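You operate a simulated robot arm through the tools that you are given. There is no shell and no other tool. Be economical: measure what you need, move in short steps, check, and stop when the job is done.

The job below is to be done with a simulated two-armed robot. You get a single attempt, and the scene is never put back.

JOB
Take the square purple box on the top of the side bench and put it away on the jig end of the sorting table. Then take the green roll from the top of the side bench and put it on the second tier from the bottom of the wooden shelf. Then put the black bottle on the front part of the sorting table. Keep to this order. Set down upright: black bottle.

The check looks at the end state, three seconds after you hand in, the way a careful person would. Anything else that was tipped, shoved, dropped, spilled or broken makes it a failure.

ROBOT AND FRAMES
Two 7-joint arms with two-finger parallel grippers on one trunk, on a base that drives. Base frame: it is fixed to the floor where the robot stands at the start and does not move with it; the origin is under the middle of the robot, x ahead of it, y to its left, z up. Readings come in mm, degrees, newtons and seconds.
The left shoulder is at the start at [50, 161, 1148], the right one opposite. With the tool pointing down near the work surface each hand reaches from about 100 to 680 mm from the robot's upright axis, wherever it stands, measured 20 degrees to its own side. Places, roughly: front part of the sorting table [-3100, -3000, 700]; jig end of the sorting table [-3100, -2000, 700]; second tier of the wooden shelf [900, -3900, 600]. Payload 3.43 kg a hand.
The tool frame of a hand sits at the grasp point between the pads (the TCP): z along the fingers, y along the line on which they close. The tips reach 30 mm beyond it. The gripper opens to 94 mm. The fingers are 28 mm wide and 10 mm thick; the gripper's body (50 by 96 mm) begins 55 mm behind the TCP.
Orientation is that of the tool frame in the base frame, as a unit quaternion [w, x, y, z]. With the fingers straight down and closing along the base's y, the tool's x points along the base's -x, its y along +y and its z along -z.

CONTROLS
- The arms move only by the tool arm_command. It takes "left_targets", "right_targets" or both (then of equal length, played together; a hand with none holds still); each is a list of rows, each an object (a shift or turn left out is 0, a gripper value left out holds the last) with "xyz": the shift along the tool's x, y, z in units of 30 mm (1.0 is 30 mm), a list of three; "delta_rot": the turn, a rotation vector about the tool's x, y, z in units of 5 degrees (1.0 is 5 degrees), a list of three; "grip": the gripper command, from -1 (shut) to 1 (fully open), values between in proportion. In form: [{"xyz": [dx, dy, dz], "delta_rot": [ax, ay, az], "grip": grip}, ...]. A call has 1 to 8 rows; each row shifts and turns the commanded pose from where the row before left it, along the tool's axes as they then stand. A call with a number of a shift or a turn outside -1 to 1 is refused whole. Rows are played at 5 a second. More than 50 mm and 8.6 degrees between two rows, or a gripper value outside its range, and nothing of the call is played. Where a pose cannot be reached the arm comes as near as it can. A force on the tool above 40 N (or 10 N above the force at the start of the call, whichever is more), or a blocked arm, ends the call early, and 0.2 s more pass. The fingers move at their own pace (about 45 mm/s each) and stop on an object; they squeeze with about 26 N. The grip force told is the motor's: it shows also when the fingers shut on nothing. Time passes only in rows, and 0.2 s behind the last, so rows that do not move let the fingers close. It gives the time, the measured TCP pose, the force on the tool (base axes), the opening and the grip force at its end, in the units of the frame above (readings bear some noise), with the torque about the TCP (base axes, N m) and any sound that the robot's microphone picked up.
- Cameras (640 x 400 px; columns grow to the right, rows downward): "scene" is now at [126.9, -8.8, 1269.1]; the picture's right is [-0.12, -0.99, 0.00], its down [-0.58, 0.07, -0.81] and it looks along [0.80, -0.10, -0.59] (base axes); focal length 290 px, centre (320, 200). "left" rides on the left gripper at [76, -14, -102] in its tool frame; the picture's right is [0.18, 0.98, 0.00], its down [-0.75, 0.14, -0.64] and it looks along [-0.63, 0.12, 0.77] (tool axes); focal length 243 px, centre (320, 200). "right" rides on the right gripper at [76, 14, -102] in its tool frame; the picture's right is [-0.18, 0.98, 0.00], its down [-0.75, -0.14, -0.64] and it looks along [-0.63, -0.12, 0.77] (tool axes); focal length 243 px, centre (320, 200). There is no depth. A picture from a camera that has moved, and an enlarged one, comes with that camera's place and axes in the base frame and with its lens.
- capture(camera): a new picture of that camera. It takes no simulated time.
- lift_body(by): slides the trunk up (or, below 0, down) by that many mm; the arms and the scene camera ride with it, the base frame stays. It gives what a move gives, with no picture.
- steer(legs): drives the robot by 1 to 6 legs, each [ahead, left, turn to the left] in mm, mm and degrees, along the robot's own axes; the way and the turn of a leg run together, so that a leg with both is an arc; at most 1500 mm and 180 degrees a leg. The arms and the cameras ride along, it lands a little off, and it stops where it bumps. It gives what a move gives.
- head_to(pan, tilt): turns the head with the scene camera to pan (to the left, within 80 degrees either way) and tilt (down, from -29 to 69), counted from straight ahead of the robot. It gives what a move gives.
- inspect(camera, box): a new picture of the part [left, top, right, bottom] of that camera's present view, enlarged. It takes no simulated time.
- finish_job(): hands the job in; it is judged then, once.

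Work in short steps. Places have to be worked out from the pictures, the camera data and where the tool is seen: move nearer, look again, correct. Check each grasp and each placing, and mend what went wrong. You have 165 turns and 130 pictures in all, those below and enlarged ones among them. Open the grippers and draw the arms clear of the work before you hand the job in, unless the task says otherwise; then end with one line.

The tools are called after "Emit:" as a command line: name --argument value ..., lists and objects as JSON in quotes. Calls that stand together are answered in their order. arm_command: Moves the arms, as the interface text tells. Its arguments: {"type":"object","properties":{"left_targets":{"type":"array","items":{"type":"object","properties":{"xyz":{"type":"array","items":{"type":"number"}},"delta_rot":{"type":"array","items":{"type":"number"}},"grip":{"type":"number"}}}},"right_targets":{"type":"array","items":{"type":"object","properties":{"xyz":{"type":"array","items":{"type":"number"}},"delta_rot":{"type":"array","items":{"type":"number"}},"grip":{"type":"number"}}}}},"required":[]} The other tools are called the same way: lift_body (by) slides the trunk up or down; steer (legs) drives the base; head_to (pan, tilt) turns the head that bears the scene camera; capture (camera) takes a picture; inspect (camera, box) takes an enlarged picture of a part of a camera's view; finish_job () hands the job in.

At the start:

```text
time_s: 0.0
left_position: [394.1, 113.6, 1036.6]
left_tool_rot: [0.0, -0.001, 1.0, 0.0]
left_force: [0.8, -0.8, -0.5]
left_wrist_torque: [0.02, -0.01, -0.02]
left_opening: 93.7
left_gripper_force: 0.0
right_position: [387.7, -269.6, 1042.8]
right_tool_rot: [-0.001, 0.0, 1.0, 0.0]
right_force: [-0.3, 0.0, -0.3]
right_wrist_torque: [0.02, 0.0, 0.0]
right_opening: 94.0
right_gripper_force: 0.0
trunk travel left (down, up): [-175.0, 92.0]
robot x, y, heading: [-0.8, 0.8, -0.0]
head pan, tilt: [-6.8, 35.9]
```

scene: 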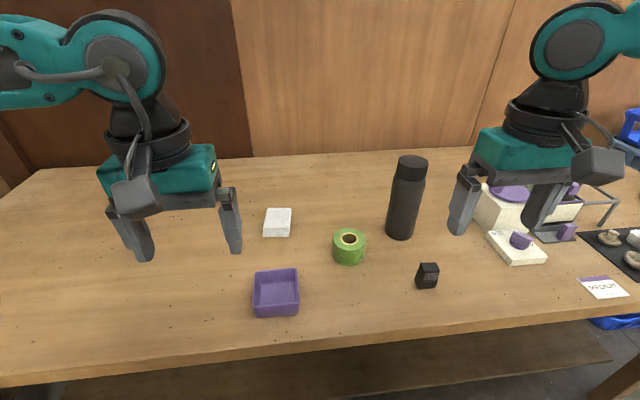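
right: 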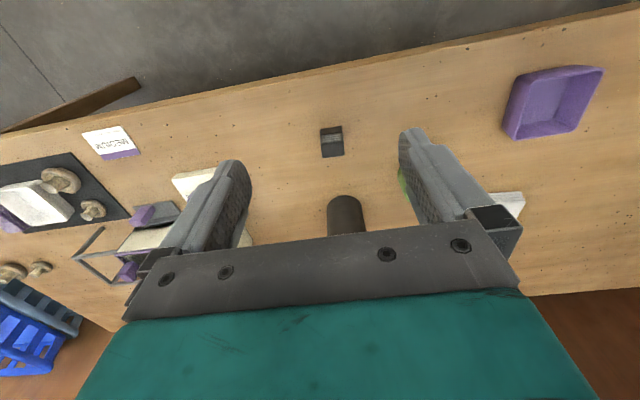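
left: 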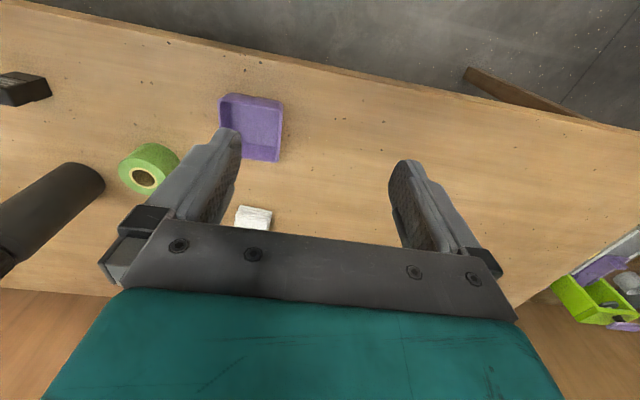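

I'll look closely at the purple box, the roll and the bottle before I choose the grasps.

Emit:
inspect --camera "scene" --box '[220, 140, 460, 330]'

Emit:
inspect --camera "left" --box '[180, 60, 340, 180]'

```text
2.11 times, centred on (340, 235) of scene
camera zoom: at [126.9, -8.8, 1269.1], right [-0.12, -0.99, 0.0], down [-0.58, 0.07, -0.81], along [0.8, -0.1, -0.59], focal length 610 px, centre (278, 126)
```

zoom: 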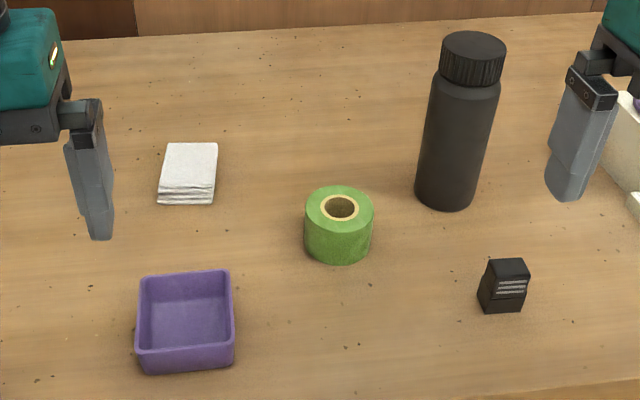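

```text
3.33 times, centred on (260, 120) of left
camera zoom: at [317.6, 100.9, 1139.2], right [-0.19, 0.98, 0.0], down [0.75, 0.14, 0.64], along [0.63, 0.12, -0.77], focal length 809 px, centre (520, 467)
```

zoom: 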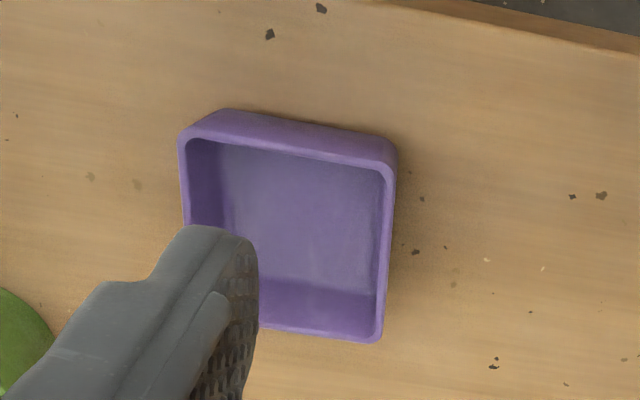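

The box has its rim at about z=816, spans x from 438 to 520 and y from -11 to 71, and is nearly square to the axes. I'll grip its left wall with the left hand, and first move above that wall.

Emit:
arm_command --left_targets '[{"xyz": [-0.49, -0.236, 0.8], "grip": 0.2}, {"xyz": [-0.49, -0.236, 0.8]}, {"xyz": [-0.49, -0.236, 0.8]}, {"xyz": [-0.49, -0.236, 0.8]}, {"xyz": [-0.49, -0.236, 0.8]}, {"xyz": [-0.49, -0.236, 0.8]}, {"xyz": [0, 0, 0]}]'

Emit:
capture --camera "left"

Emit:
capture --camera "scene"

```text
time_s: 1.6
left_position: [482.1, 73.5, 895.7]
left_tool_rot: [0.0, -0.001, 1.0, -0.001]
left_force: [0.1, -0.1, 0.3]
left_wrist_torque: [-0.02, 0.04, -0.03]
left_opening: 56.4
left_gripper_force: 0.0
right_position: [388.7, -270.6, 1043.6]
right_tool_rot: [0.0, 0.0, 1.0, 0.0]
right_force: [0.4, 0.4, -0.3]
right_wrist_torque: [-0.02, -0.01, -0.02]
right_opening: 94.1
right_gripper_force: 0.0
trunk travel left (down, up): [-175.0, 92.0]
robot x, y, heading: [2.2, 2.2, 0.0]
head pan, tilt: [-6.8, 35.9]
```

```text
124 pictures are left
camera left: at [406.6, 58.7, 997.8], right [-0.19, 0.98, 0.0], down [0.75, 0.14, 0.64], along [0.63, 0.12, -0.77], focal length 243 px, centre (320, 200)
```

left: 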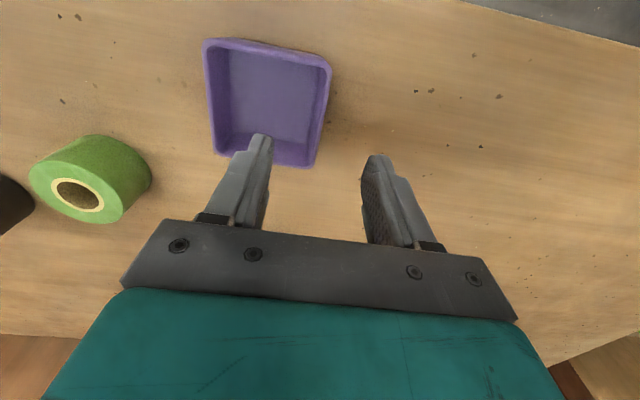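

```text
123 pictures are left
camera scene: at [126.8, -8.8, 1269.1], right [-0.12, -0.99, 0.0], down [-0.58, 0.07, -0.81], along [0.8, -0.1, -0.59], focal length 290 px, centre (320, 200)
```

scene: 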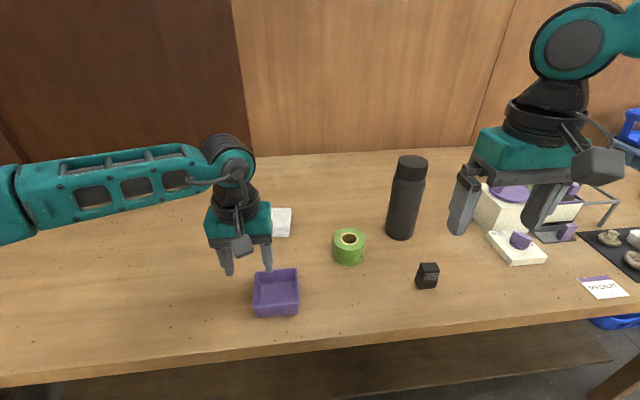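

Both cameras put the left wall at y≈71, under the gripper. I'll go down to z≈818 and close.

Emit:
arm_command --left_targets '[{"xyz": [0, -0.08, 0.65]}, {"xyz": [0, 0, 0.65]}, {"xyz": [0, 0, 0.65]}, {"xyz": [0, 0, 0.63]}, {"grip": -1}, {"grip": -1}, {"grip": -1}, {"grip": -1}]'

Emit:
capture --camera "left"

```text
time_s: 3.4
left_position: [482.3, 70.9, 816.2]
left_tool_rot: [0.002, -0.001, 1.0, 0.0]
left_force: [0.1, -1.9, 2.4]
left_wrist_torque: [-0.19, 0.13, 0.01]
left_opening: 8.0
left_gripper_force: 26.1
right_position: [387.7, -270.4, 1042.0]
right_tool_rot: [0.0, 0.0, 1.0, 0.001]
right_force: [-0.7, 0.4, -0.3]
right_wrist_torque: [-0.02, 0.03, 0.01]
right_opening: 93.9
right_gripper_force: 0.0
trunk travel left (down, up): [-175.0, 92.0]
robot x, y, heading: [-1.5, -0.1, -0.1]
head pan, tilt: [-6.8, 35.9]
```

```text
122 pictures are left
camera left: at [405.6, 56.9, 919.0], right [-0.19, 0.98, 0.0], down [0.75, 0.14, 0.64], along [0.63, 0.12, -0.77], focal length 243 px, centre (320, 200)
```

left: 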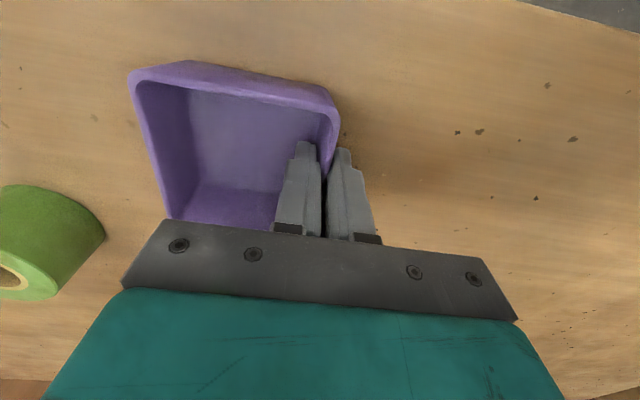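

The wall is gripped, with the opening at 8 mm. Next I lift straight up and check that the box hangs level.

Emit:
arm_command --left_targets '[{"xyz": [0, 0, -0.5]}, {"xyz": [0, 0, -0.9]}, {"xyz": [0, 0, -0.9]}, {"xyz": [0, 0, -0.9]}, {"xyz": [0, 0, -0.9]}, {"xyz": [0, 0, -0.9]}, {"xyz": [0.9, 0, -0.9]}, {"xyz": [0.9, 0, -0.9]}]'

Emit:
capture --camera "scene"

```text
time_s: 5.2
left_position: [426.6, 69.5, 1021.0]
left_tool_rot: [0.001, -0.001, 1.0, 0.0]
left_force: [-0.6, 0.0, -1.5]
left_wrist_torque: [0.03, 0.01, -0.03]
left_opening: 7.8
left_gripper_force: 25.6
right_position: [387.0, -271.7, 1043.0]
right_tool_rot: [0.0, 0.0, 1.0, 0.001]
right_force: [0.2, -0.1, 0.2]
right_wrist_torque: [0.02, 0.02, -0.01]
right_opening: 94.0
right_gripper_force: 0.0
trunk travel left (down, up): [-175.0, 92.0]
robot x, y, heading: [-0.4, 0.3, 0.0]
head pan, tilt: [-6.8, 35.9]
```

```text
121 pictures are left
camera scene: at [126.6, -8.8, 1269.1], right [-0.12, -0.99, 0.0], down [-0.58, 0.07, -0.81], along [0.8, -0.1, -0.59], focal length 290 px, centre (320, 200)
```

scene: 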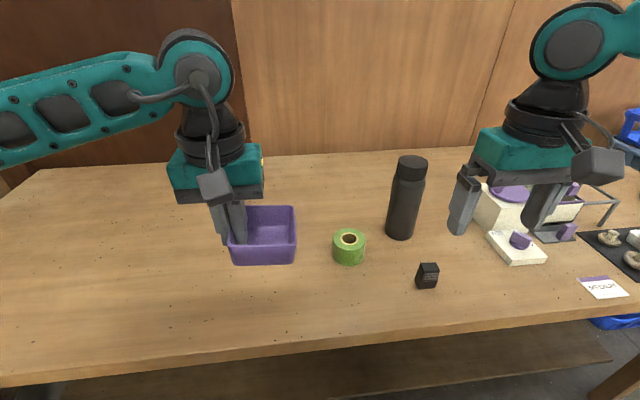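

The box is held level. I'll back away from the bench, turn toward the sorting table, and look.

Emit:
steer --legs '[[-500, 0, 0], [0, 0, -140]]'

Emit:
head_to --pan 0 --tilt 15

Emit:
capture --camera "scene"

```text
time_s: 14.0
left_position: [-790.6, -330.2, 1020.0]
left_tool_rot: [0.0, 0.938, 0.346, -0.001]
left_force: [0.4, 0.1, -0.7]
left_wrist_torque: [0.01, -0.02, -0.01]
left_opening: 7.5
left_gripper_force: 25.5
right_position: [-981.4, -45.3, 1043.6]
right_tool_rot: [0.0, 0.939, 0.344, 0.0]
right_force: [0.6, -0.5, 0.4]
right_wrist_torque: [0.0, -0.04, -0.02]
right_opening: 93.9
right_gripper_force: 0.0
trunk travel left (down, up): [-175.0, 92.0]
robot x, y, heading: [-510.5, 0.9, -139.9]
head pan, tilt: [-6.8, 35.9]
```

```text
time_s: 14.8
left_position: [-791.9, -330.2, 1019.6]
left_tool_rot: [0.0, 0.938, 0.346, 0.0]
left_force: [0.2, 0.2, -0.1]
left_wrist_torque: [-0.02, 0.0, -0.02]
left_opening: 7.9
left_gripper_force: 25.6
right_position: [-980.8, -45.2, 1042.1]
right_tool_rot: [0.0, 0.939, 0.345, 0.001]
right_force: [-0.3, -0.4, -0.5]
right_wrist_torque: [-0.02, 0.0, -0.04]
right_opening: 94.1
right_gripper_force: 0.1
trunk travel left (down, up): [-175.0, 92.0]
robot x, y, heading: [-507.8, -0.9, -140.0]
head pan, tilt: [0.0, 15.0]
```

```text
120 pictures are left
camera scene: at [-612.5, -85.3, 1302.4], right [-0.65, 0.76, 0.0], down [0.2, 0.17, -0.97], along [-0.74, -0.62, -0.26], focal length 290 px, centre (320, 200)
```

scene: 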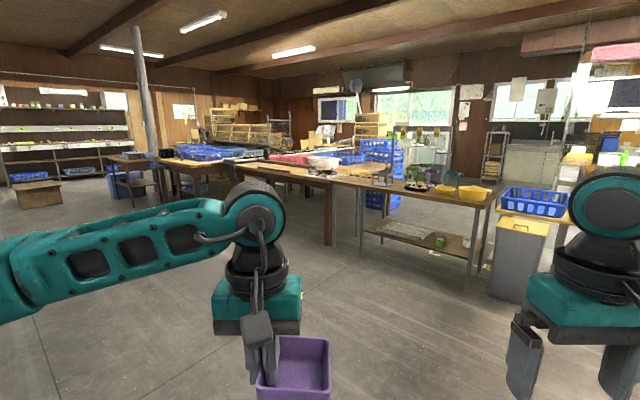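

The sorting table appears to be the wooden-legged one in the centre. I'll zoom in on it.

Emit:
inspect --camera "scene" --box '[150, 110, 510, 300]'

Emit:
inspect --camera "scene" --box '[230, 140, 400, 220]'

```text
1.78 times, centred on (330, 205) of scene
camera zoom: at [-612.5, -85.3, 1302.4], right [-0.65, 0.76, 0.0], down [0.2, 0.17, -0.97], along [-0.74, -0.62, -0.26], focal length 515 px, centre (302, 191)
```

zoom: 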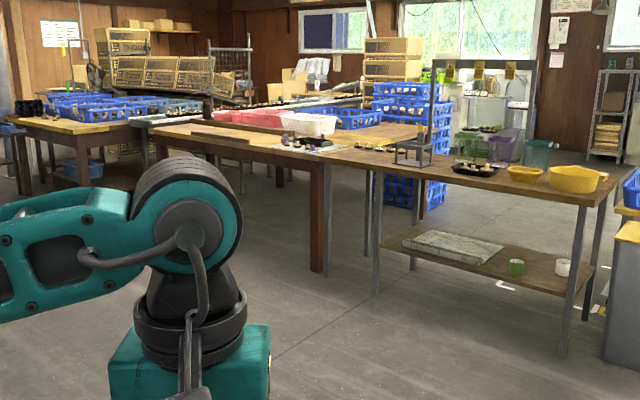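

```text
3.76 times, centred on (315, 180) of scene
camera zoom: at [-612.5, -85.3, 1302.4], right [-0.65, 0.76, 0.0], down [0.2, 0.17, -0.97], along [-0.74, -0.62, -0.26], focal length 1091 px, centre (339, 275)
```

zoom: 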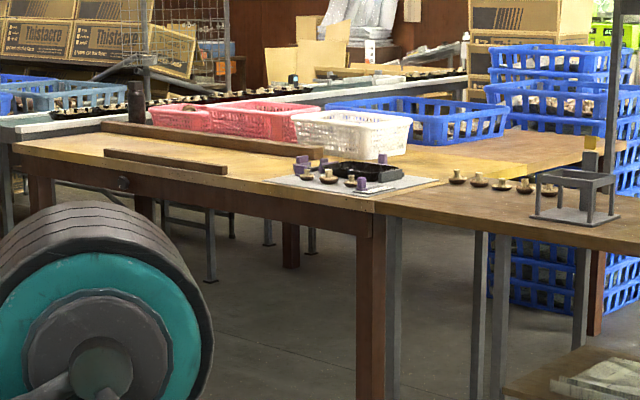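

The sorting table's near edge runs along x≈-2860, and its jig end is near y≈-2000. I'll drive to about (-2000,-2000), face -x, and look again.

Emit:
steer --legs '[[1214, 286, 0], [1214, 286, 0], [0, 0, -40]]'

Emit:
head_to --pan 0 --tilt 25

Emit:
capture --camera "scene"

```text
time_s: 29.0
left_position: [-2437.2, -2111.5, 1019.7]
left_tool_rot: [0.0, 1.0, 0.002, -0.001]
left_force: [0.2, 0.2, -0.5]
left_wrist_torque: [-0.04, -0.01, -0.01]
left_opening: 7.8
left_gripper_force: 26.3
right_position: [-2398.9, -1772.4, 1041.6]
right_tool_rot: [0.0, 1.0, 0.001, 0.0]
right_force: [-0.4, -0.3, 0.0]
right_wrist_torque: [-0.02, 0.02, 0.01]
right_opening: 93.9
right_gripper_force: 0.0
trunk travel left (down, up): [-175.0, 92.0]
robot x, y, heading: [-2009.1, -2042.8, -179.8]
head pan, tilt: [0.0, 15.0]
```

```text
time_s: 29.8
left_position: [-2436.4, -2113.1, 1020.0]
left_tool_rot: [0.0, 1.0, 0.002, 0.001]
left_force: [0.1, -0.6, -0.7]
left_wrist_torque: [-0.04, -0.01, 0.01]
left_opening: 7.6
left_gripper_force: 25.1
right_position: [-2397.6, -1773.0, 1043.4]
right_tool_rot: [0.0, 1.0, 0.001, 0.0]
right_force: [-0.1, 0.1, 0.6]
right_wrist_torque: [-0.01, -0.02, 0.0]
right_opening: 93.8
right_gripper_force: 0.1
trunk travel left (down, up): [-175.0, 92.0]
robot x, y, heading: [-2007.2, -2040.7, -180.0]
head pan, tilt: [0.0, 25.0]
```

```text
117 pictures are left
camera scene: at [-2142.1, -2040.7, 1286.3], right [0.0, 1.0, 0.0], down [0.42, 0.0, -0.91], along [-0.91, 0.0, -0.42], focal length 290 px, centre (320, 200)
```

scene: 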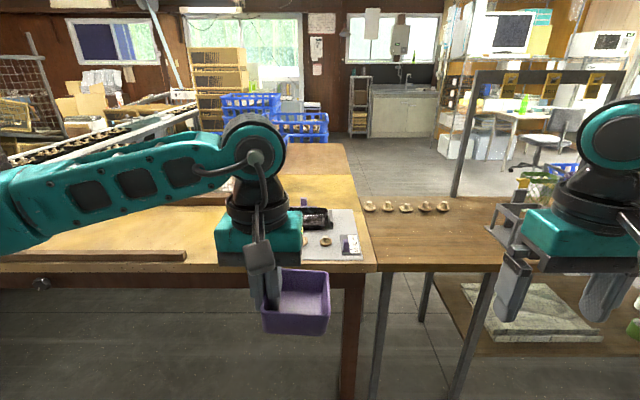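

The table's right end is at about y=-1890, and the jig board sits near its front edge. I'll zoom in on that end.

Emit:
inspect --camera "scene" --box '[180, 140, 400, 280]'

Emit:
capture --camera "left"

Emit:
capture --camera "right"

```text
2.86 times, centred on (290, 210) of scene
camera zoom: at [-2142.1, -2040.7, 1286.3], right [0.0, 1.0, 0.0], down [0.42, 0.0, -0.91], along [-0.91, 0.0, -0.42], focal length 828 px, centre (406, 171)
```

zoom: 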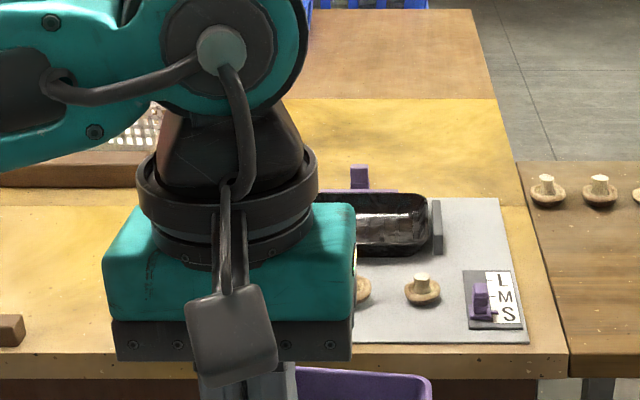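

```text
115 pictures are left
camera left: at [-2360.8, -2096.9, 1122.3], right [0.19, -0.98, 0.0], down [-0.75, -0.14, 0.64], along [-0.63, -0.12, -0.77], focal length 243 px, centre (320, 200)
```

left: 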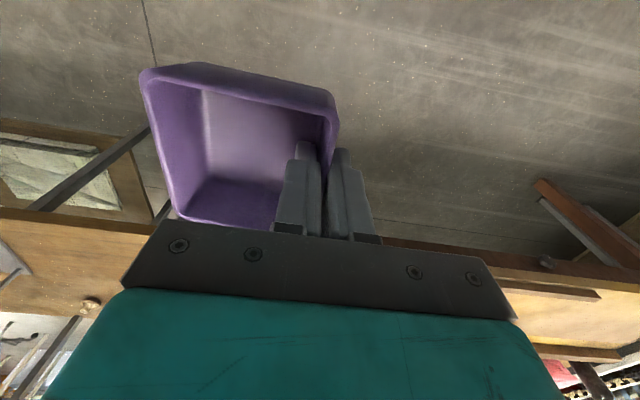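

```text
114 pictures are left
camera right: at [-2321.4, -1785.4, 1144.7], right [-0.18, -0.98, 0.0], down [-0.75, 0.14, 0.64], along [-0.63, 0.12, -0.77], focal length 243 px, centre (320, 200)
```

right: 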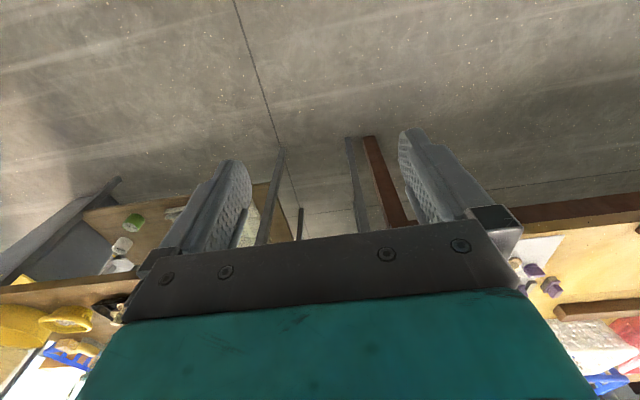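

I'll swing the left hand 200 mm to its left and up a little, to clear the view of the jig end.

Emit:
arm_command --left_targets '[{"xyz": [0, 1, -0.4]}, {"xyz": [0, 1, -0.4]}, {"xyz": [0, 1, -0.4]}, {"xyz": [0, 1, -0.4]}, {"xyz": [0, 1, -0.4]}, {"xyz": [0, 1, -0.4]}, {"xyz": [0, 1, 0]}]'

Emit:
steer --legs '[[200, 0, 0]]'

Emit:
head_to --pan 0 --tilt 35

Emit:
capture --camera "scene"

```text
time_s: 31.4
left_position: [-2435.9, -2324.2, 1094.2]
left_tool_rot: [0.0, 1.0, 0.002, -0.001]
left_force: [-0.6, 0.0, 0.2]
left_wrist_torque: [-0.04, -0.03, -0.01]
left_opening: 7.5
left_gripper_force: 26.1
right_position: [-2398.1, -1772.6, 1043.1]
right_tool_rot: [0.001, 1.0, 0.001, -0.001]
right_force: [0.4, -0.5, -0.9]
right_wrist_torque: [0.01, -0.02, 0.0]
right_opening: 94.0
right_gripper_force: 0.0
trunk travel left (down, up): [-175.0, 92.0]
robot x, y, heading: [-2011.1, -2043.8, -179.9]
head pan, tilt: [0.0, 25.0]
```

```text
time_s: 32.9
left_position: [-2634.0, -2323.7, 1093.5]
left_tool_rot: [0.0, 1.0, 0.001, 0.0]
left_force: [-0.8, -0.8, -1.3]
left_wrist_torque: [-0.02, -0.01, 0.0]
left_opening: 7.4
left_gripper_force: 26.1
right_position: [-2596.6, -1774.1, 1042.6]
right_tool_rot: [0.0, 1.0, 0.002, 0.0]
right_force: [-0.5, 0.0, -0.2]
right_wrist_torque: [0.04, 0.0, -0.01]
right_opening: 94.1
right_gripper_force: 0.0
trunk travel left (down, up): [-175.0, 92.0]
robot x, y, heading: [-2208.1, -2043.8, -179.9]
head pan, tilt: [0.0, 25.0]
```

```text
time_s: 33.7
left_position: [-2633.8, -2323.9, 1092.8]
left_tool_rot: [-0.001, 1.0, 0.001, 0.0]
left_force: [0.2, 0.2, -0.3]
left_wrist_torque: [-0.02, -0.02, 0.01]
left_opening: 7.6
left_gripper_force: 25.9
right_position: [-2596.3, -1773.2, 1043.1]
right_tool_rot: [-0.001, 1.0, 0.002, 0.0]
right_force: [-0.2, -0.4, 0.1]
right_wrist_torque: [0.03, -0.03, 0.04]
right_opening: 94.0
right_gripper_force: 0.0
trunk travel left (down, up): [-175.0, 92.0]
robot x, y, heading: [-2207.2, -2044.5, -180.0]
head pan, tilt: [0.0, 35.0]
```

```text
113 pictures are left
camera scene: at [-2336.3, -2041.2, 1270.5], right [0.0, 1.0, 0.0], down [0.57, 0.0, -0.82], along [-0.82, 0.0, -0.57], focal length 290 px, centre (320, 200)
```

scene: 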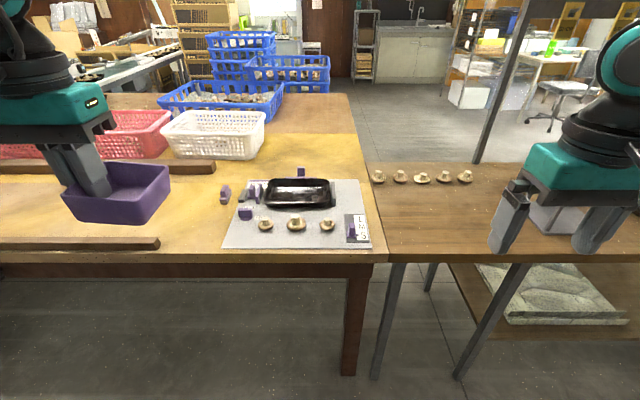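

The table is clearly visible now. The jig board spans y≈-2300 to -1915, with free wood to its left and behind it. I'll zoom in for detail.

Emit:
inspect --camera "scene" --box '[150, 120, 390, 270]'

```text
2.67 times, centred on (270, 195) of scene
camera zoom: at [-2336.3, -2041.2, 1270.5], right [0.0, 1.0, 0.0], down [0.57, 0.0, -0.82], along [-0.82, 0.0, -0.57], focal length 773 px, centre (453, 213)
```

zoom: 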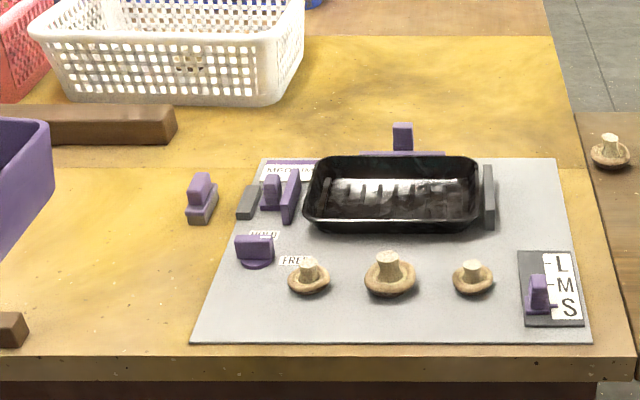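

There is a free patch about 120 mm wide at the jig board's right rear, around (-3125,-1935), and it matches the stated jig-end place. I'll turn the hand 90° so the gripped wall faces the robot and the box extends forward, and shift the robot over.

Emit:
arm_command --left_targets '[{"delta_rot": [0, 0, -1]}, {"delta_rot": [0, 0, -1]}, {"delta_rot": [0, 0, -1]}, {"delta_rot": [0, 0, -1]}, {"delta_rot": [0, 0, -1]}, {"delta_rot": [0, 0, -1]}, {"delta_rot": [0, 0, -1]}, {"delta_rot": [0, 0, -1]}]'

Emit:
arm_command --left_targets '[{"delta_rot": [0, 0, -1]}, {"delta_rot": [0, 0, -1]}, {"delta_rot": [0, 0, -1]}, {"delta_rot": [0, 0, -1]}, {"delta_rot": [0, 0, -1]}, {"delta_rot": [0, 0, -1]}, {"delta_rot": [0, 0, -1]}, {"delta_rot": [0, 0, -1]}]'

Emit:
arm_command --left_targets '[{"xyz": [0.9, 0, 0], "delta_rot": [0, 0, -1]}, {"xyz": [0.9, 0, 0], "delta_rot": [0, 0, -1]}, {"xyz": [0.9, 0, 0]}, {"xyz": [0.9, 0, 0]}, {"xyz": [0.9, 0, 0]}]'

Emit:
steer --legs '[[0, -250, 0]]'

Emit:
capture --camera "scene"

```text
time_s: 35.5
left_position: [-2634.4, -2323.4, 1094.0]
left_tool_rot: [0.0, 0.938, 0.346, -0.001]
left_force: [-0.2, 0.9, -1.0]
left_wrist_torque: [-0.02, 0.0, 0.01]
left_opening: 7.6
left_gripper_force: 25.6
right_position: [-2596.6, -1774.6, 1042.2]
right_tool_rot: [0.0, 1.0, 0.002, 0.0]
right_force: [0.2, -0.7, -0.1]
right_wrist_torque: [0.01, 0.01, -0.02]
right_opening: 93.9
right_gripper_force: 0.1
trunk travel left (down, up): [-175.0, 92.0]
robot x, y, heading: [-2209.5, -2042.8, -179.8]
head pan, tilt: [0.0, 35.0]
```

```text
time_s: 37.3
left_position: [-2634.4, -2323.8, 1094.7]
left_tool_rot: [0.001, 0.765, 0.645, 0.0]
left_force: [-0.1, 0.2, -0.1]
left_wrist_torque: [0.02, -0.02, 0.01]
left_opening: 7.6
left_gripper_force: 26.5
right_position: [-2596.7, -1773.3, 1043.5]
right_tool_rot: [0.001, 1.0, 0.002, 0.0]
right_force: [-0.2, -0.5, -0.9]
right_wrist_torque: [0.02, -0.01, 0.04]
right_opening: 93.9
right_gripper_force: 0.0
trunk travel left (down, up): [-175.0, 92.0]
robot x, y, heading: [-2206.2, -2043.9, -179.7]
head pan, tilt: [0.0, 35.0]
```

```text
time_s: 38.5
left_position: [-2628.6, -2187.6, 1093.4]
left_tool_rot: [0.0, 0.706, 0.708, 0.0]
left_force: [0.9, 0.8, -0.6]
left_wrist_torque: [0.0, 0.03, 0.0]
left_opening: 7.6
left_gripper_force: 26.0
right_position: [-2596.1, -1772.7, 1042.2]
right_tool_rot: [0.0, 1.0, 0.001, 0.001]
right_force: [0.4, -0.3, 0.7]
right_wrist_torque: [0.01, -0.02, 0.02]
right_opening: 94.1
right_gripper_force: 0.0
trunk travel left (down, up): [-175.0, 92.0]
robot x, y, heading: [-2208.6, -2041.9, -179.7]
head pan, tilt: [0.0, 35.0]
```

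```text
time_s: 40.3
left_position: [-2629.6, -1937.0, 1094.3]
left_tool_rot: [-0.001, 0.705, 0.709, -0.001]
left_force: [-0.8, 0.3, -0.9]
left_wrist_torque: [-0.01, 0.02, -0.02]
left_opening: 7.8
left_gripper_force: 25.6
right_position: [-2597.8, -1522.0, 1042.3]
right_tool_rot: [0.001, 1.0, 0.002, 0.0]
right_force: [-0.6, 0.7, 0.0]
right_wrist_torque: [-0.03, -0.01, 0.01]
right_opening: 93.8
right_gripper_force: 0.0
trunk travel left (down, up): [-175.0, 92.0]
robot x, y, heading: [-2210.5, -1792.4, -179.8]
head pan, tilt: [0.0, 35.0]
```

```text
111 pictures are left
camera scene: at [-2337.0, -1789.8, 1270.5], right [0.0, 1.0, 0.0], down [0.57, 0.0, -0.82], along [-0.82, 0.0, -0.57], focal length 290 px, centre (320, 200)
```

scene: 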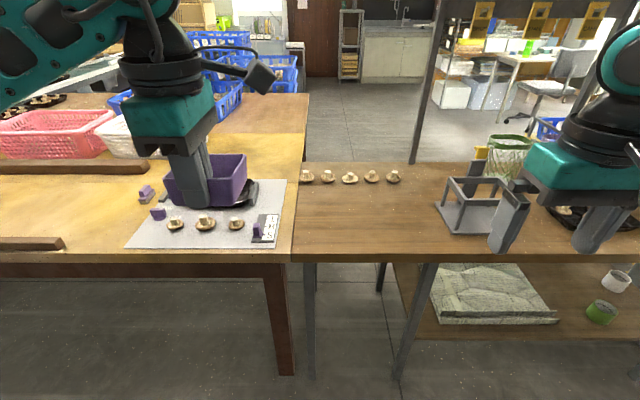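

Parallax from the two viewpoints gives a table height of about z=720 and a front edge at x≈-2886. I'll drive 270 mm forward and check the spot with the wrist and scene cameras.

Emit:
steer --legs '[[270, 0, 0]]'

Emit:
head_to --pan 10 --tilt 45

Emit:
capture --camera "scene"

Emit:
capture --camera "left"

```text
time_s: 42.2
left_position: [-2902.0, -1940.9, 1093.5]
left_tool_rot: [0.0, 0.705, 0.71, -0.001]
left_force: [-0.8, 0.5, -0.9]
left_wrist_torque: [0.0, -0.03, 0.0]
left_opening: 7.6
left_gripper_force: 26.0
right_position: [-2872.5, -1525.4, 1042.6]
right_tool_rot: [0.001, 1.0, 0.004, 0.0]
right_force: [-1.0, 0.2, -0.7]
right_wrist_torque: [0.0, 0.01, 0.01]
right_opening: 93.7
right_gripper_force: 0.1
trunk travel left (down, up): [-175.0, 92.0]
robot x, y, heading: [-2485.3, -1793.9, -179.6]
head pan, tilt: [0.0, 35.0]
```

```text
time_s: 42.9
left_position: [-2901.7, -1941.2, 1094.1]
left_tool_rot: [0.0, 0.704, 0.71, 0.0]
left_force: [0.2, -0.8, -0.9]
left_wrist_torque: [-0.03, -0.07, 0.01]
left_opening: 7.6
left_gripper_force: 26.1
right_position: [-2872.4, -1524.1, 1042.8]
right_tool_rot: [-0.001, 1.0, 0.003, 0.001]
right_force: [0.7, -0.1, -0.1]
right_wrist_torque: [0.0, 0.02, 0.02]
right_opening: 94.2
right_gripper_force: 0.1
trunk travel left (down, up): [-175.0, 92.0]
robot x, y, heading: [-2484.6, -1790.6, -179.8]
head pan, tilt: [10.0, 45.0]
```

```text
110 pictures are left
camera scene: at [-2603.0, -1806.2, 1255.7], right [-0.18, 0.98, 0.0], down [0.7, 0.13, -0.71], along [-0.7, -0.13, -0.71], focal length 290 px, centre (320, 200)
```

scene: 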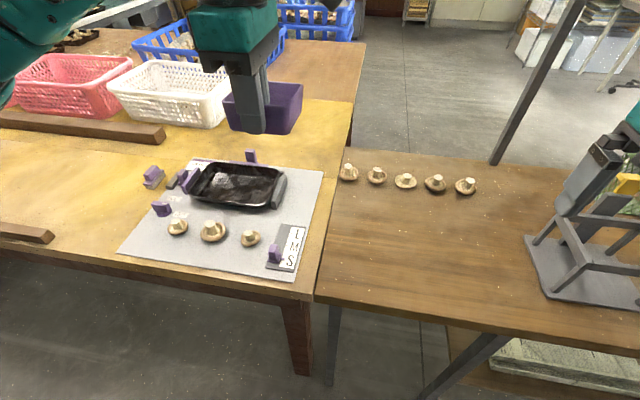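

```text
109 pictures are left
camera left: at [-2916.4, -1863.9, 1196.1], right [0.98, 0.19, 0.0], down [0.15, -0.75, 0.64], along [0.12, -0.63, -0.77], focal length 243 px, centre (320, 200)
```

left: 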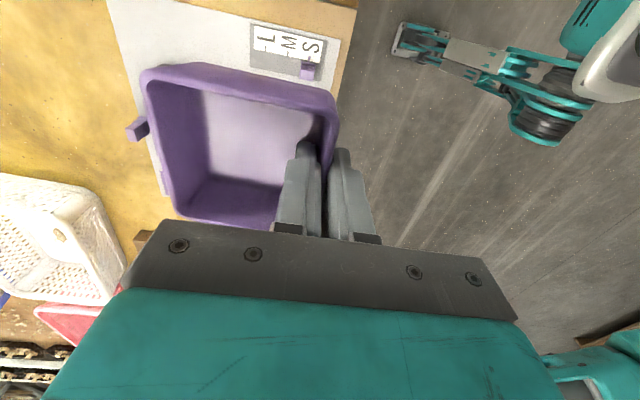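

The free patch spans x from -3035 to -3240 and y from -2006 to -1860, so I aim the box centre at (-3130,-1948). I'll move the hand forward over it and then partway down.

Emit:
arm_command --left_targets '[{"xyz": [-0.08, -0.9, 0]}, {"xyz": [-0.08, -0.9, 0]}, {"xyz": [-0.08, -0.9, 0]}, {"xyz": [0, -0.9, 0]}, {"xyz": [0, -0.9, 0]}, {"xyz": [0, -0.9, 0]}, {"xyz": [0, -0.83, 0]}, {"xyz": [0, 0, 0]}]'

Emit:
arm_command --left_targets '[{"xyz": [0, 0, 1]}, {"xyz": [0, 0, 1]}, {"xyz": [0, 0, 1]}, {"xyz": [0, 0, 1]}, {"xyz": [0, 0, 1]}, {"xyz": [0, 0, 1]}, {"xyz": [0, 0, 1]}, {"xyz": [0, 0, 0]}]'

Emit:
capture --camera "scene"

Emit:
capture --camera "left"

```text
time_s: 44.7
left_position: [-3087.8, -1950.1, 1093.8]
left_tool_rot: [-0.001, 0.704, 0.71, 0.0]
left_force: [-0.5, 1.1, -0.9]
left_wrist_torque: [0.03, 0.01, 0.04]
left_opening: 7.7
left_gripper_force: 26.3
right_position: [-2872.6, -1525.8, 1043.7]
right_tool_rot: [0.0, 1.0, 0.003, 0.0]
right_force: [-0.2, 0.2, 0.3]
right_wrist_torque: [0.01, -0.01, -0.01]
right_opening: 94.1
right_gripper_force: 0.0
trunk travel left (down, up): [-175.0, 92.0]
robot x, y, heading: [-2481.0, -1794.6, -179.8]
head pan, tilt: [10.0, 45.0]
```

```text
time_s: 46.5
left_position: [-3089.9, -1951.2, 885.7]
left_tool_rot: [0.0, 0.703, 0.711, 0.001]
left_force: [0.0, -0.1, -0.4]
left_wrist_torque: [-0.03, 0.03, 0.0]
left_opening: 7.7
left_gripper_force: 26.0
right_position: [-2872.0, -1526.0, 1043.1]
right_tool_rot: [0.001, 1.0, 0.004, -0.001]
right_force: [-0.1, -0.1, -1.1]
right_wrist_torque: [0.01, -0.01, 0.01]
right_opening: 94.1
right_gripper_force: 0.0
trunk travel left (down, up): [-175.0, 92.0]
robot x, y, heading: [-2482.3, -1793.3, -179.7]
head pan, tilt: [10.0, 45.0]
```

```text
108 pictures are left
camera scene: at [-2603.0, -1806.2, 1255.7], right [-0.18, 0.98, 0.0], down [0.7, 0.13, -0.71], along [-0.7, -0.13, -0.71], focal length 290 px, centre (320, 200)
```

scene: 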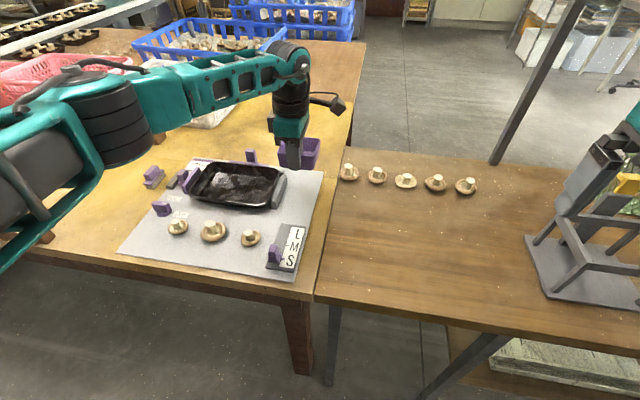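

```text
107 pictures are left
camera left: at [-3103.7, -1874.1, 988.1], right [0.98, 0.19, 0.0], down [0.15, -0.75, 0.64], along [0.12, -0.63, -0.77], focal length 243 px, centre (320, 200)
```

left: 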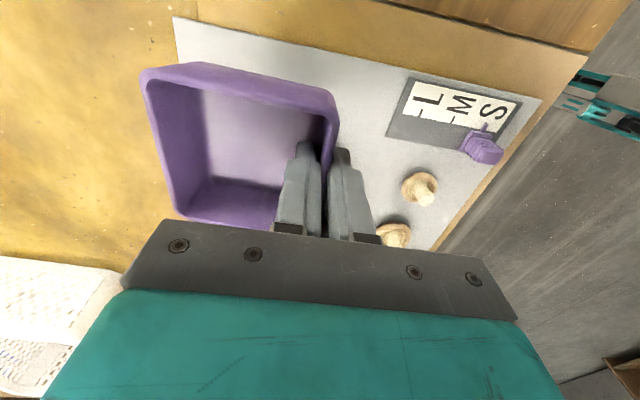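

The corner estimates agree and the patch is under the box. I'll lower to about z≈795 and inspect the gap to the clamp.

Emit:
arm_command --left_targets '[{"xyz": [0, 0, 1]}, {"xyz": [0, 0, 1]}, {"xyz": [0, 0, 1]}, {"xyz": [0, 0, 0]}]'

Emit:
inspect --camera "scene" --box '[220, 110, 380, 240]'

Emit:
capture --camera "left"

```text
time_s: 47.5
left_position: [-3087.8, -1947.6, 794.0]
left_tool_rot: [0.0, 0.704, 0.71, -0.001]
left_force: [-0.9, -1.1, -1.4]
left_wrist_torque: [0.02, -0.01, 0.01]
left_opening: 7.5
left_gripper_force: 25.9
right_position: [-2872.3, -1524.9, 1042.7]
right_tool_rot: [0.0, 1.0, 0.004, 0.0]
right_force: [0.1, 0.0, -0.4]
right_wrist_torque: [0.02, -0.04, 0.03]
right_opening: 94.1
right_gripper_force: 0.1
trunk travel left (down, up): [-175.0, 92.0]
robot x, y, heading: [-2481.1, -1790.1, -179.6]
head pan, tilt: [10.0, 45.0]
```

```text
3.08 times, centred on (300, 175) of scene
camera zoom: at [-2603.0, -1806.3, 1255.7], right [-0.18, 0.98, 0.0], down [0.7, 0.13, -0.71], along [-0.7, -0.13, -0.71], focal length 892 px, centre (382, 277)
```

zoom: 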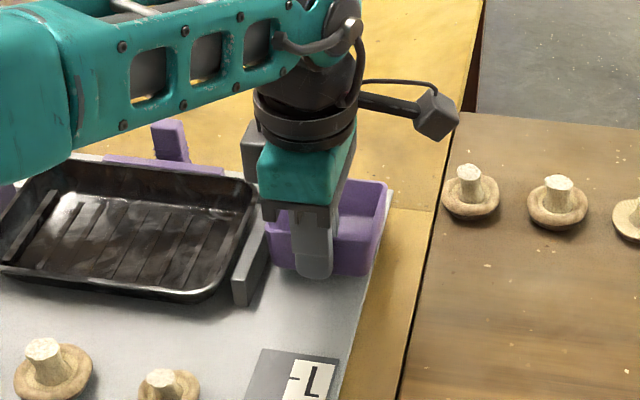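

```text
105 pictures are left
camera left: at [-3103.3, -1870.8, 897.2], right [0.98, 0.19, 0.0], down [0.15, -0.75, 0.64], along [0.12, -0.63, -0.77], focal length 243 px, centre (320, 200)
```

left: 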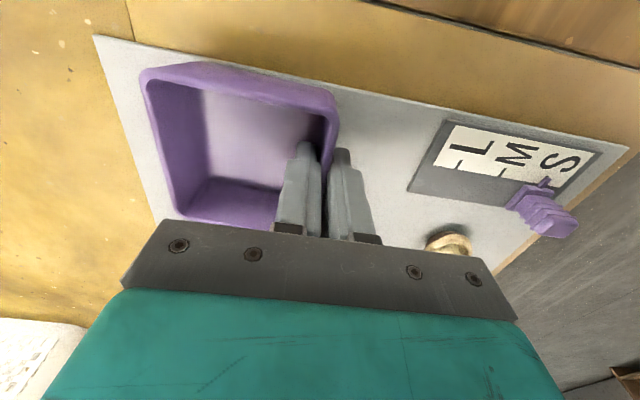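

The gap to the clamp is small but clear. I'll shift 4 mm away from it and lower in small steps to contact.

Emit:
arm_command --left_targets '[{"xyz": [0.13, 0, 0.4]}, {"xyz": [0, 0, 0.4]}, {"xyz": [0, 0, 0.2]}, {"xyz": [0, 0, 0]}]'

Emit:
inspect --camera "scene" --box '[240, 120, 360, 230]'

```text
time_s: 48.3
left_position: [-3093.0, -1942.6, 778.6]
left_tool_rot: [-0.006, 0.704, 0.71, -0.005]
left_force: [1.1, -0.4, 17.6]
left_wrist_torque: [-0.27, 0.36, 0.08]
left_opening: 8.1
left_gripper_force: 25.7
right_position: [-2870.9, -1526.4, 1043.8]
right_tool_rot: [0.001, 1.0, 0.004, -0.001]
right_force: [-0.4, 0.0, 0.3]
right_wrist_torque: [-0.02, -0.01, 0.01]
right_opening: 94.0
right_gripper_force: 0.1
trunk travel left (down, up): [-175.0, 92.0]
robot x, y, heading: [-2482.5, -1793.9, -179.6]
head pan, tilt: [10.0, 45.0]
stopped in row 3 (left hand): the force on the tool passed its limit (the readings are from after the stop); the commanded pose is now the measured one
```

```text
3.64 times, centred on (300, 175) of scene
camera zoom: at [-2601.6, -1806.0, 1255.9], right [-0.18, 0.98, 0.0], down [0.69, 0.13, -0.71], along [-0.7, -0.13, -0.71], focal length 1054 px, centre (393, 291)
```

zoom: 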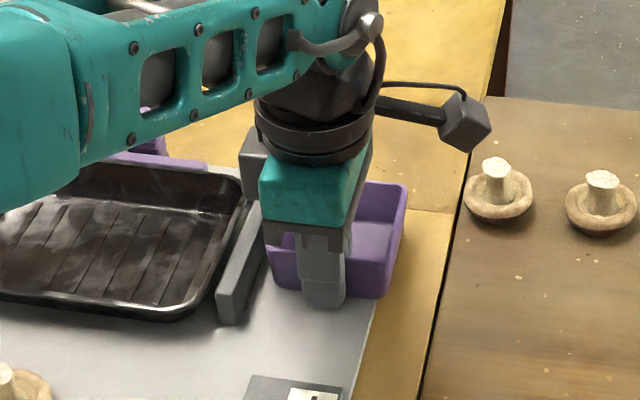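

Contact at 17.6 N is under the box floor, about 20 mm forward of the TCP, so the box is on the board. I'll open slightly, rise, and check.

Emit:
arm_command --left_targets '[{"grip": -0.5}, {"grip": -0.5}, {"grip": -0.5}]'

Emit:
inspect --camera "scene" --box '[240, 120, 360, 230]'

```text
time_s: 49.1
left_position: [-3091.4, -1942.9, 777.1]
left_tool_rot: [-0.007, 0.705, 0.71, -0.004]
left_force: [6.6, 0.4, 25.8]
left_wrist_torque: [-0.01, 0.13, 0.01]
left_opening: 20.4
left_gripper_force: 0.0
right_position: [-2870.9, -1526.3, 1043.3]
right_tool_rot: [0.001, 1.0, 0.004, -0.002]
right_force: [-0.4, -0.2, -0.5]
right_wrist_torque: [-0.04, 0.0, 0.03]
right_opening: 93.9
right_gripper_force: 0.0
trunk travel left (down, up): [-175.0, 92.0]
robot x, y, heading: [-2481.2, -1790.5, -179.8]
head pan, tilt: [10.0, 45.0]
```

```text
3.64 times, centred on (300, 175) of scene
camera zoom: at [-2599.8, -1805.6, 1256.2], right [-0.18, 0.98, 0.0], down [0.69, 0.13, -0.71], along [-0.7, -0.13, -0.7], focal length 1054 px, centre (393, 291)
```

zoom: 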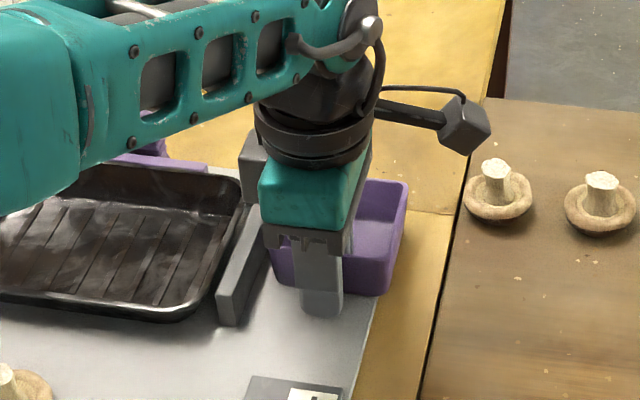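

The box is released and the fingertips are resting on its floor. I'll raise the hand straight up and look.

Emit:
arm_command --left_targets '[{"xyz": [0, 0, -0.3]}, {"xyz": [0, 0, -0.7]}, {"xyz": [0, 0, -1]}, {"xyz": [0, 0, -1]}, {"xyz": [0, 0, -1]}, {"xyz": [0, 0, -1]}, {"xyz": [0, 0, -1]}, {"xyz": [0, 0, -1]}]'

Emit:
arm_command --left_targets '[{"xyz": [0, 1, -1]}, {"xyz": [0, 1, -1]}, {"xyz": [0, 1, -1]}, {"xyz": [0, 1, 0]}, {"xyz": [0, 1, 0]}, {"xyz": [0, 1, 0]}]'

Emit:
inspect --camera "scene" --box '[200, 100, 400, 240]'

Emit:
capture --camera "left"

```text
time_s: 50.9
left_position: [-3090.5, -1944.4, 983.6]
left_tool_rot: [-0.004, 0.703, 0.711, -0.003]
left_force: [-0.7, -0.1, -0.1]
left_wrist_torque: [0.02, -0.01, 0.01]
left_opening: 23.7
left_gripper_force: 0.1
right_position: [-2872.3, -1524.1, 1044.1]
right_tool_rot: [0.0, 1.0, 0.003, 0.0]
right_force: [0.9, -0.7, 0.0]
right_wrist_torque: [-0.03, -0.02, -0.04]
right_opening: 94.2
right_gripper_force: 0.1
trunk travel left (down, up): [-175.0, 92.0]
robot x, y, heading: [-2483.1, -1793.3, -179.8]
head pan, tilt: [10.0, 45.0]
```

```text
time_s: 52.3
left_position: [-2907.7, -1943.2, 1072.8]
left_tool_rot: [-0.005, 0.704, 0.71, -0.004]
left_force: [0.7, -0.4, -0.2]
left_wrist_torque: [-0.01, -0.01, -0.01]
left_opening: 23.1
left_gripper_force: 0.1
right_position: [-2872.0, -1525.5, 1042.5]
right_tool_rot: [0.0, 1.0, 0.005, 0.0]
right_force: [-0.1, -0.8, -0.1]
right_wrist_torque: [-0.01, 0.03, 0.03]
right_opening: 94.1
right_gripper_force: 0.0
trunk travel left (down, up): [-175.0, 92.0]
robot x, y, heading: [-2483.4, -1798.7, -179.6]
head pan, tilt: [10.0, 45.0]
```

```text
2.86 times, centred on (300, 170) of scene
camera zoom: at [-2602.6, -1806.4, 1255.7], right [-0.18, 0.98, 0.0], down [0.7, 0.13, -0.71], along [-0.7, -0.13, -0.71], focal length 828 px, centre (377, 286)
```

zoom: 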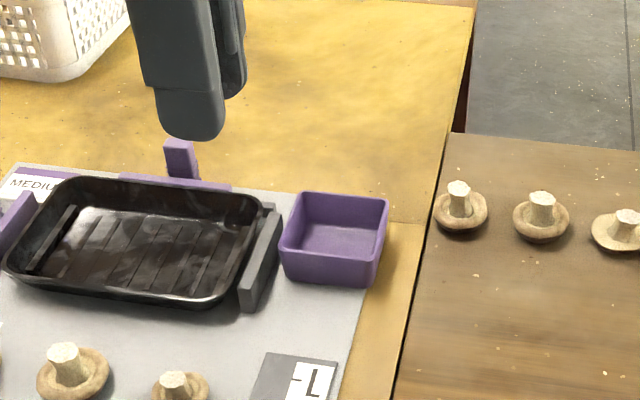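

```text
101 pictures are left
camera left: at [-2922.5, -1866.6, 1175.1], right [0.98, 0.19, -0.01], down [0.15, -0.75, 0.64], along [0.12, -0.63, -0.77], focal length 243 px, centre (320, 200)
```

left: 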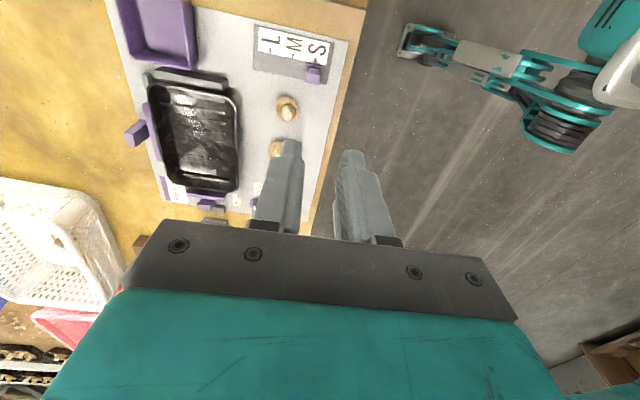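

The box sits flat at the jig end with nothing disturbed. I'll back off and turn to look at the wooden shelf on the way, so that I can choose the roll grasp to suit it.

Emit:
steer --legs '[[-600, 0, 0], [0, 0, 144]]'

Emit:
head_to --pan 0 --tilt 12

Emit:
capture --camera "scene"

```text
time_s: 61.7
left_position: [-1441.0, -1898.2, 1072.2]
left_tool_rot: [0.001, -0.477, 0.879, -0.004]
left_force: [0.2, 0.3, 0.5]
left_wrist_torque: [0.02, -0.02, 0.0]
left_opening: 23.7
left_gripper_force: 0.0
right_position: [-1703.3, -2225.5, 1042.6]
right_tool_rot: [0.0, 0.284, 0.959, 0.001]
right_force: [-0.6, 0.4, -0.2]
right_wrist_torque: [0.03, 0.02, 0.01]
right_opening: 93.7
right_gripper_force: 0.0
trunk travel left (down, up): [-175.0, 92.0]
robot x, y, heading: [-1883.8, -1783.3, -33.4]
head pan, tilt: [10.0, 45.0]
```

```text
time_s: 62.7
left_position: [-1440.9, -1897.2, 1072.3]
left_tool_rot: [0.001, -0.477, 0.879, -0.004]
left_force: [0.5, -0.1, 0.5]
left_wrist_torque: [-0.05, 0.01, -0.01]
left_opening: 23.5
left_gripper_force: 0.2
right_position: [-1703.1, -2225.4, 1043.8]
right_tool_rot: [0.0, 0.285, 0.959, 0.0]
right_force: [0.5, 0.2, -0.3]
right_wrist_torque: [-0.01, -0.01, -0.01]
right_opening: 94.0
right_gripper_force: 0.1
trunk travel left (down, up): [-175.0, 92.0]
robot x, y, heading: [-1879.5, -1784.9, -33.2]
head pan, tilt: [0.0, 12.0]
```

```text
100 pictures are left
camera scene: at [-1767.8, -1858.8, 1307.3], right [-0.55, -0.84, 0.0], down [-0.17, 0.11, -0.98], along [0.82, -0.54, -0.21], focal length 290 px, centre (320, 200)
```

scene: 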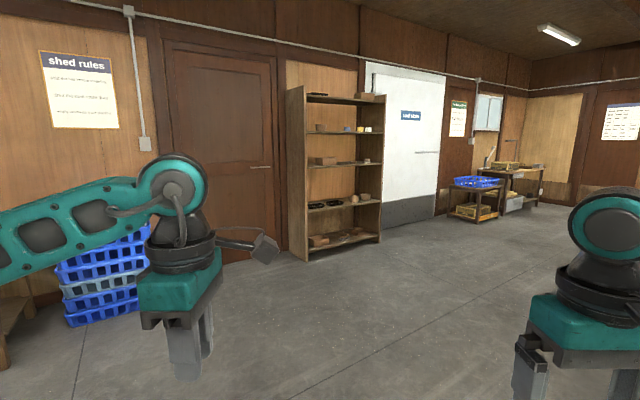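

The shelf front is the plane x≈770, spanning y≈-3350 to -4460 and facing -x, with five tiers. The second tier is near z≈600 with plenty of headroom, so a pitched grasp of about 35° will do. I'll return to the bench for the roll.

Emit:
steer --legs '[[0, 0, 33.2], [690, 892, 0], [690, 892, 0]]'

Emit:
head_to --pan -5 --tilt 36

```text
time_s: 75.4
left_position: [-53.0, 114.8, 1072.4]
left_tool_rot: [0.002, -0.696, 0.718, -0.003]
left_force: [0.8, -0.9, -0.3]
left_wrist_torque: [-0.02, -0.02, 0.0]
left_opening: 23.4
left_gripper_force: 0.1
right_position: [-105.8, -298.2, 1043.2]
right_tool_rot: [-0.001, 0.017, 1.0, 0.0]
right_force: [0.1, 0.1, 0.8]
right_wrist_torque: [0.0, -0.04, 0.0]
right_opening: 93.9
right_gripper_force: 0.0
trunk travel left (down, up): [-175.0, 92.0]
robot x, y, heading: [-485.8, -17.9, -1.8]
head pan, tilt: [0.0, 12.0]
```

```text
time_s: 76.3
left_position: [-52.4, 115.9, 1072.3]
left_tool_rot: [0.002, -0.696, 0.718, -0.003]
left_force: [0.3, 0.9, -0.6]
left_wrist_torque: [0.0, 0.0, -0.01]
left_opening: 23.7
left_gripper_force: 0.0
right_position: [-106.5, -299.7, 1042.7]
right_tool_rot: [0.0, 0.017, 1.0, 0.0]
right_force: [-0.7, 0.4, 1.0]
right_wrist_torque: [0.03, 0.02, 0.01]
right_opening: 93.8
right_gripper_force: 0.1
trunk travel left (down, up): [-175.0, 92.0]
robot x, y, heading: [-487.2, -15.8, -1.9]
head pan, tilt: [-5.0, 36.0]
```

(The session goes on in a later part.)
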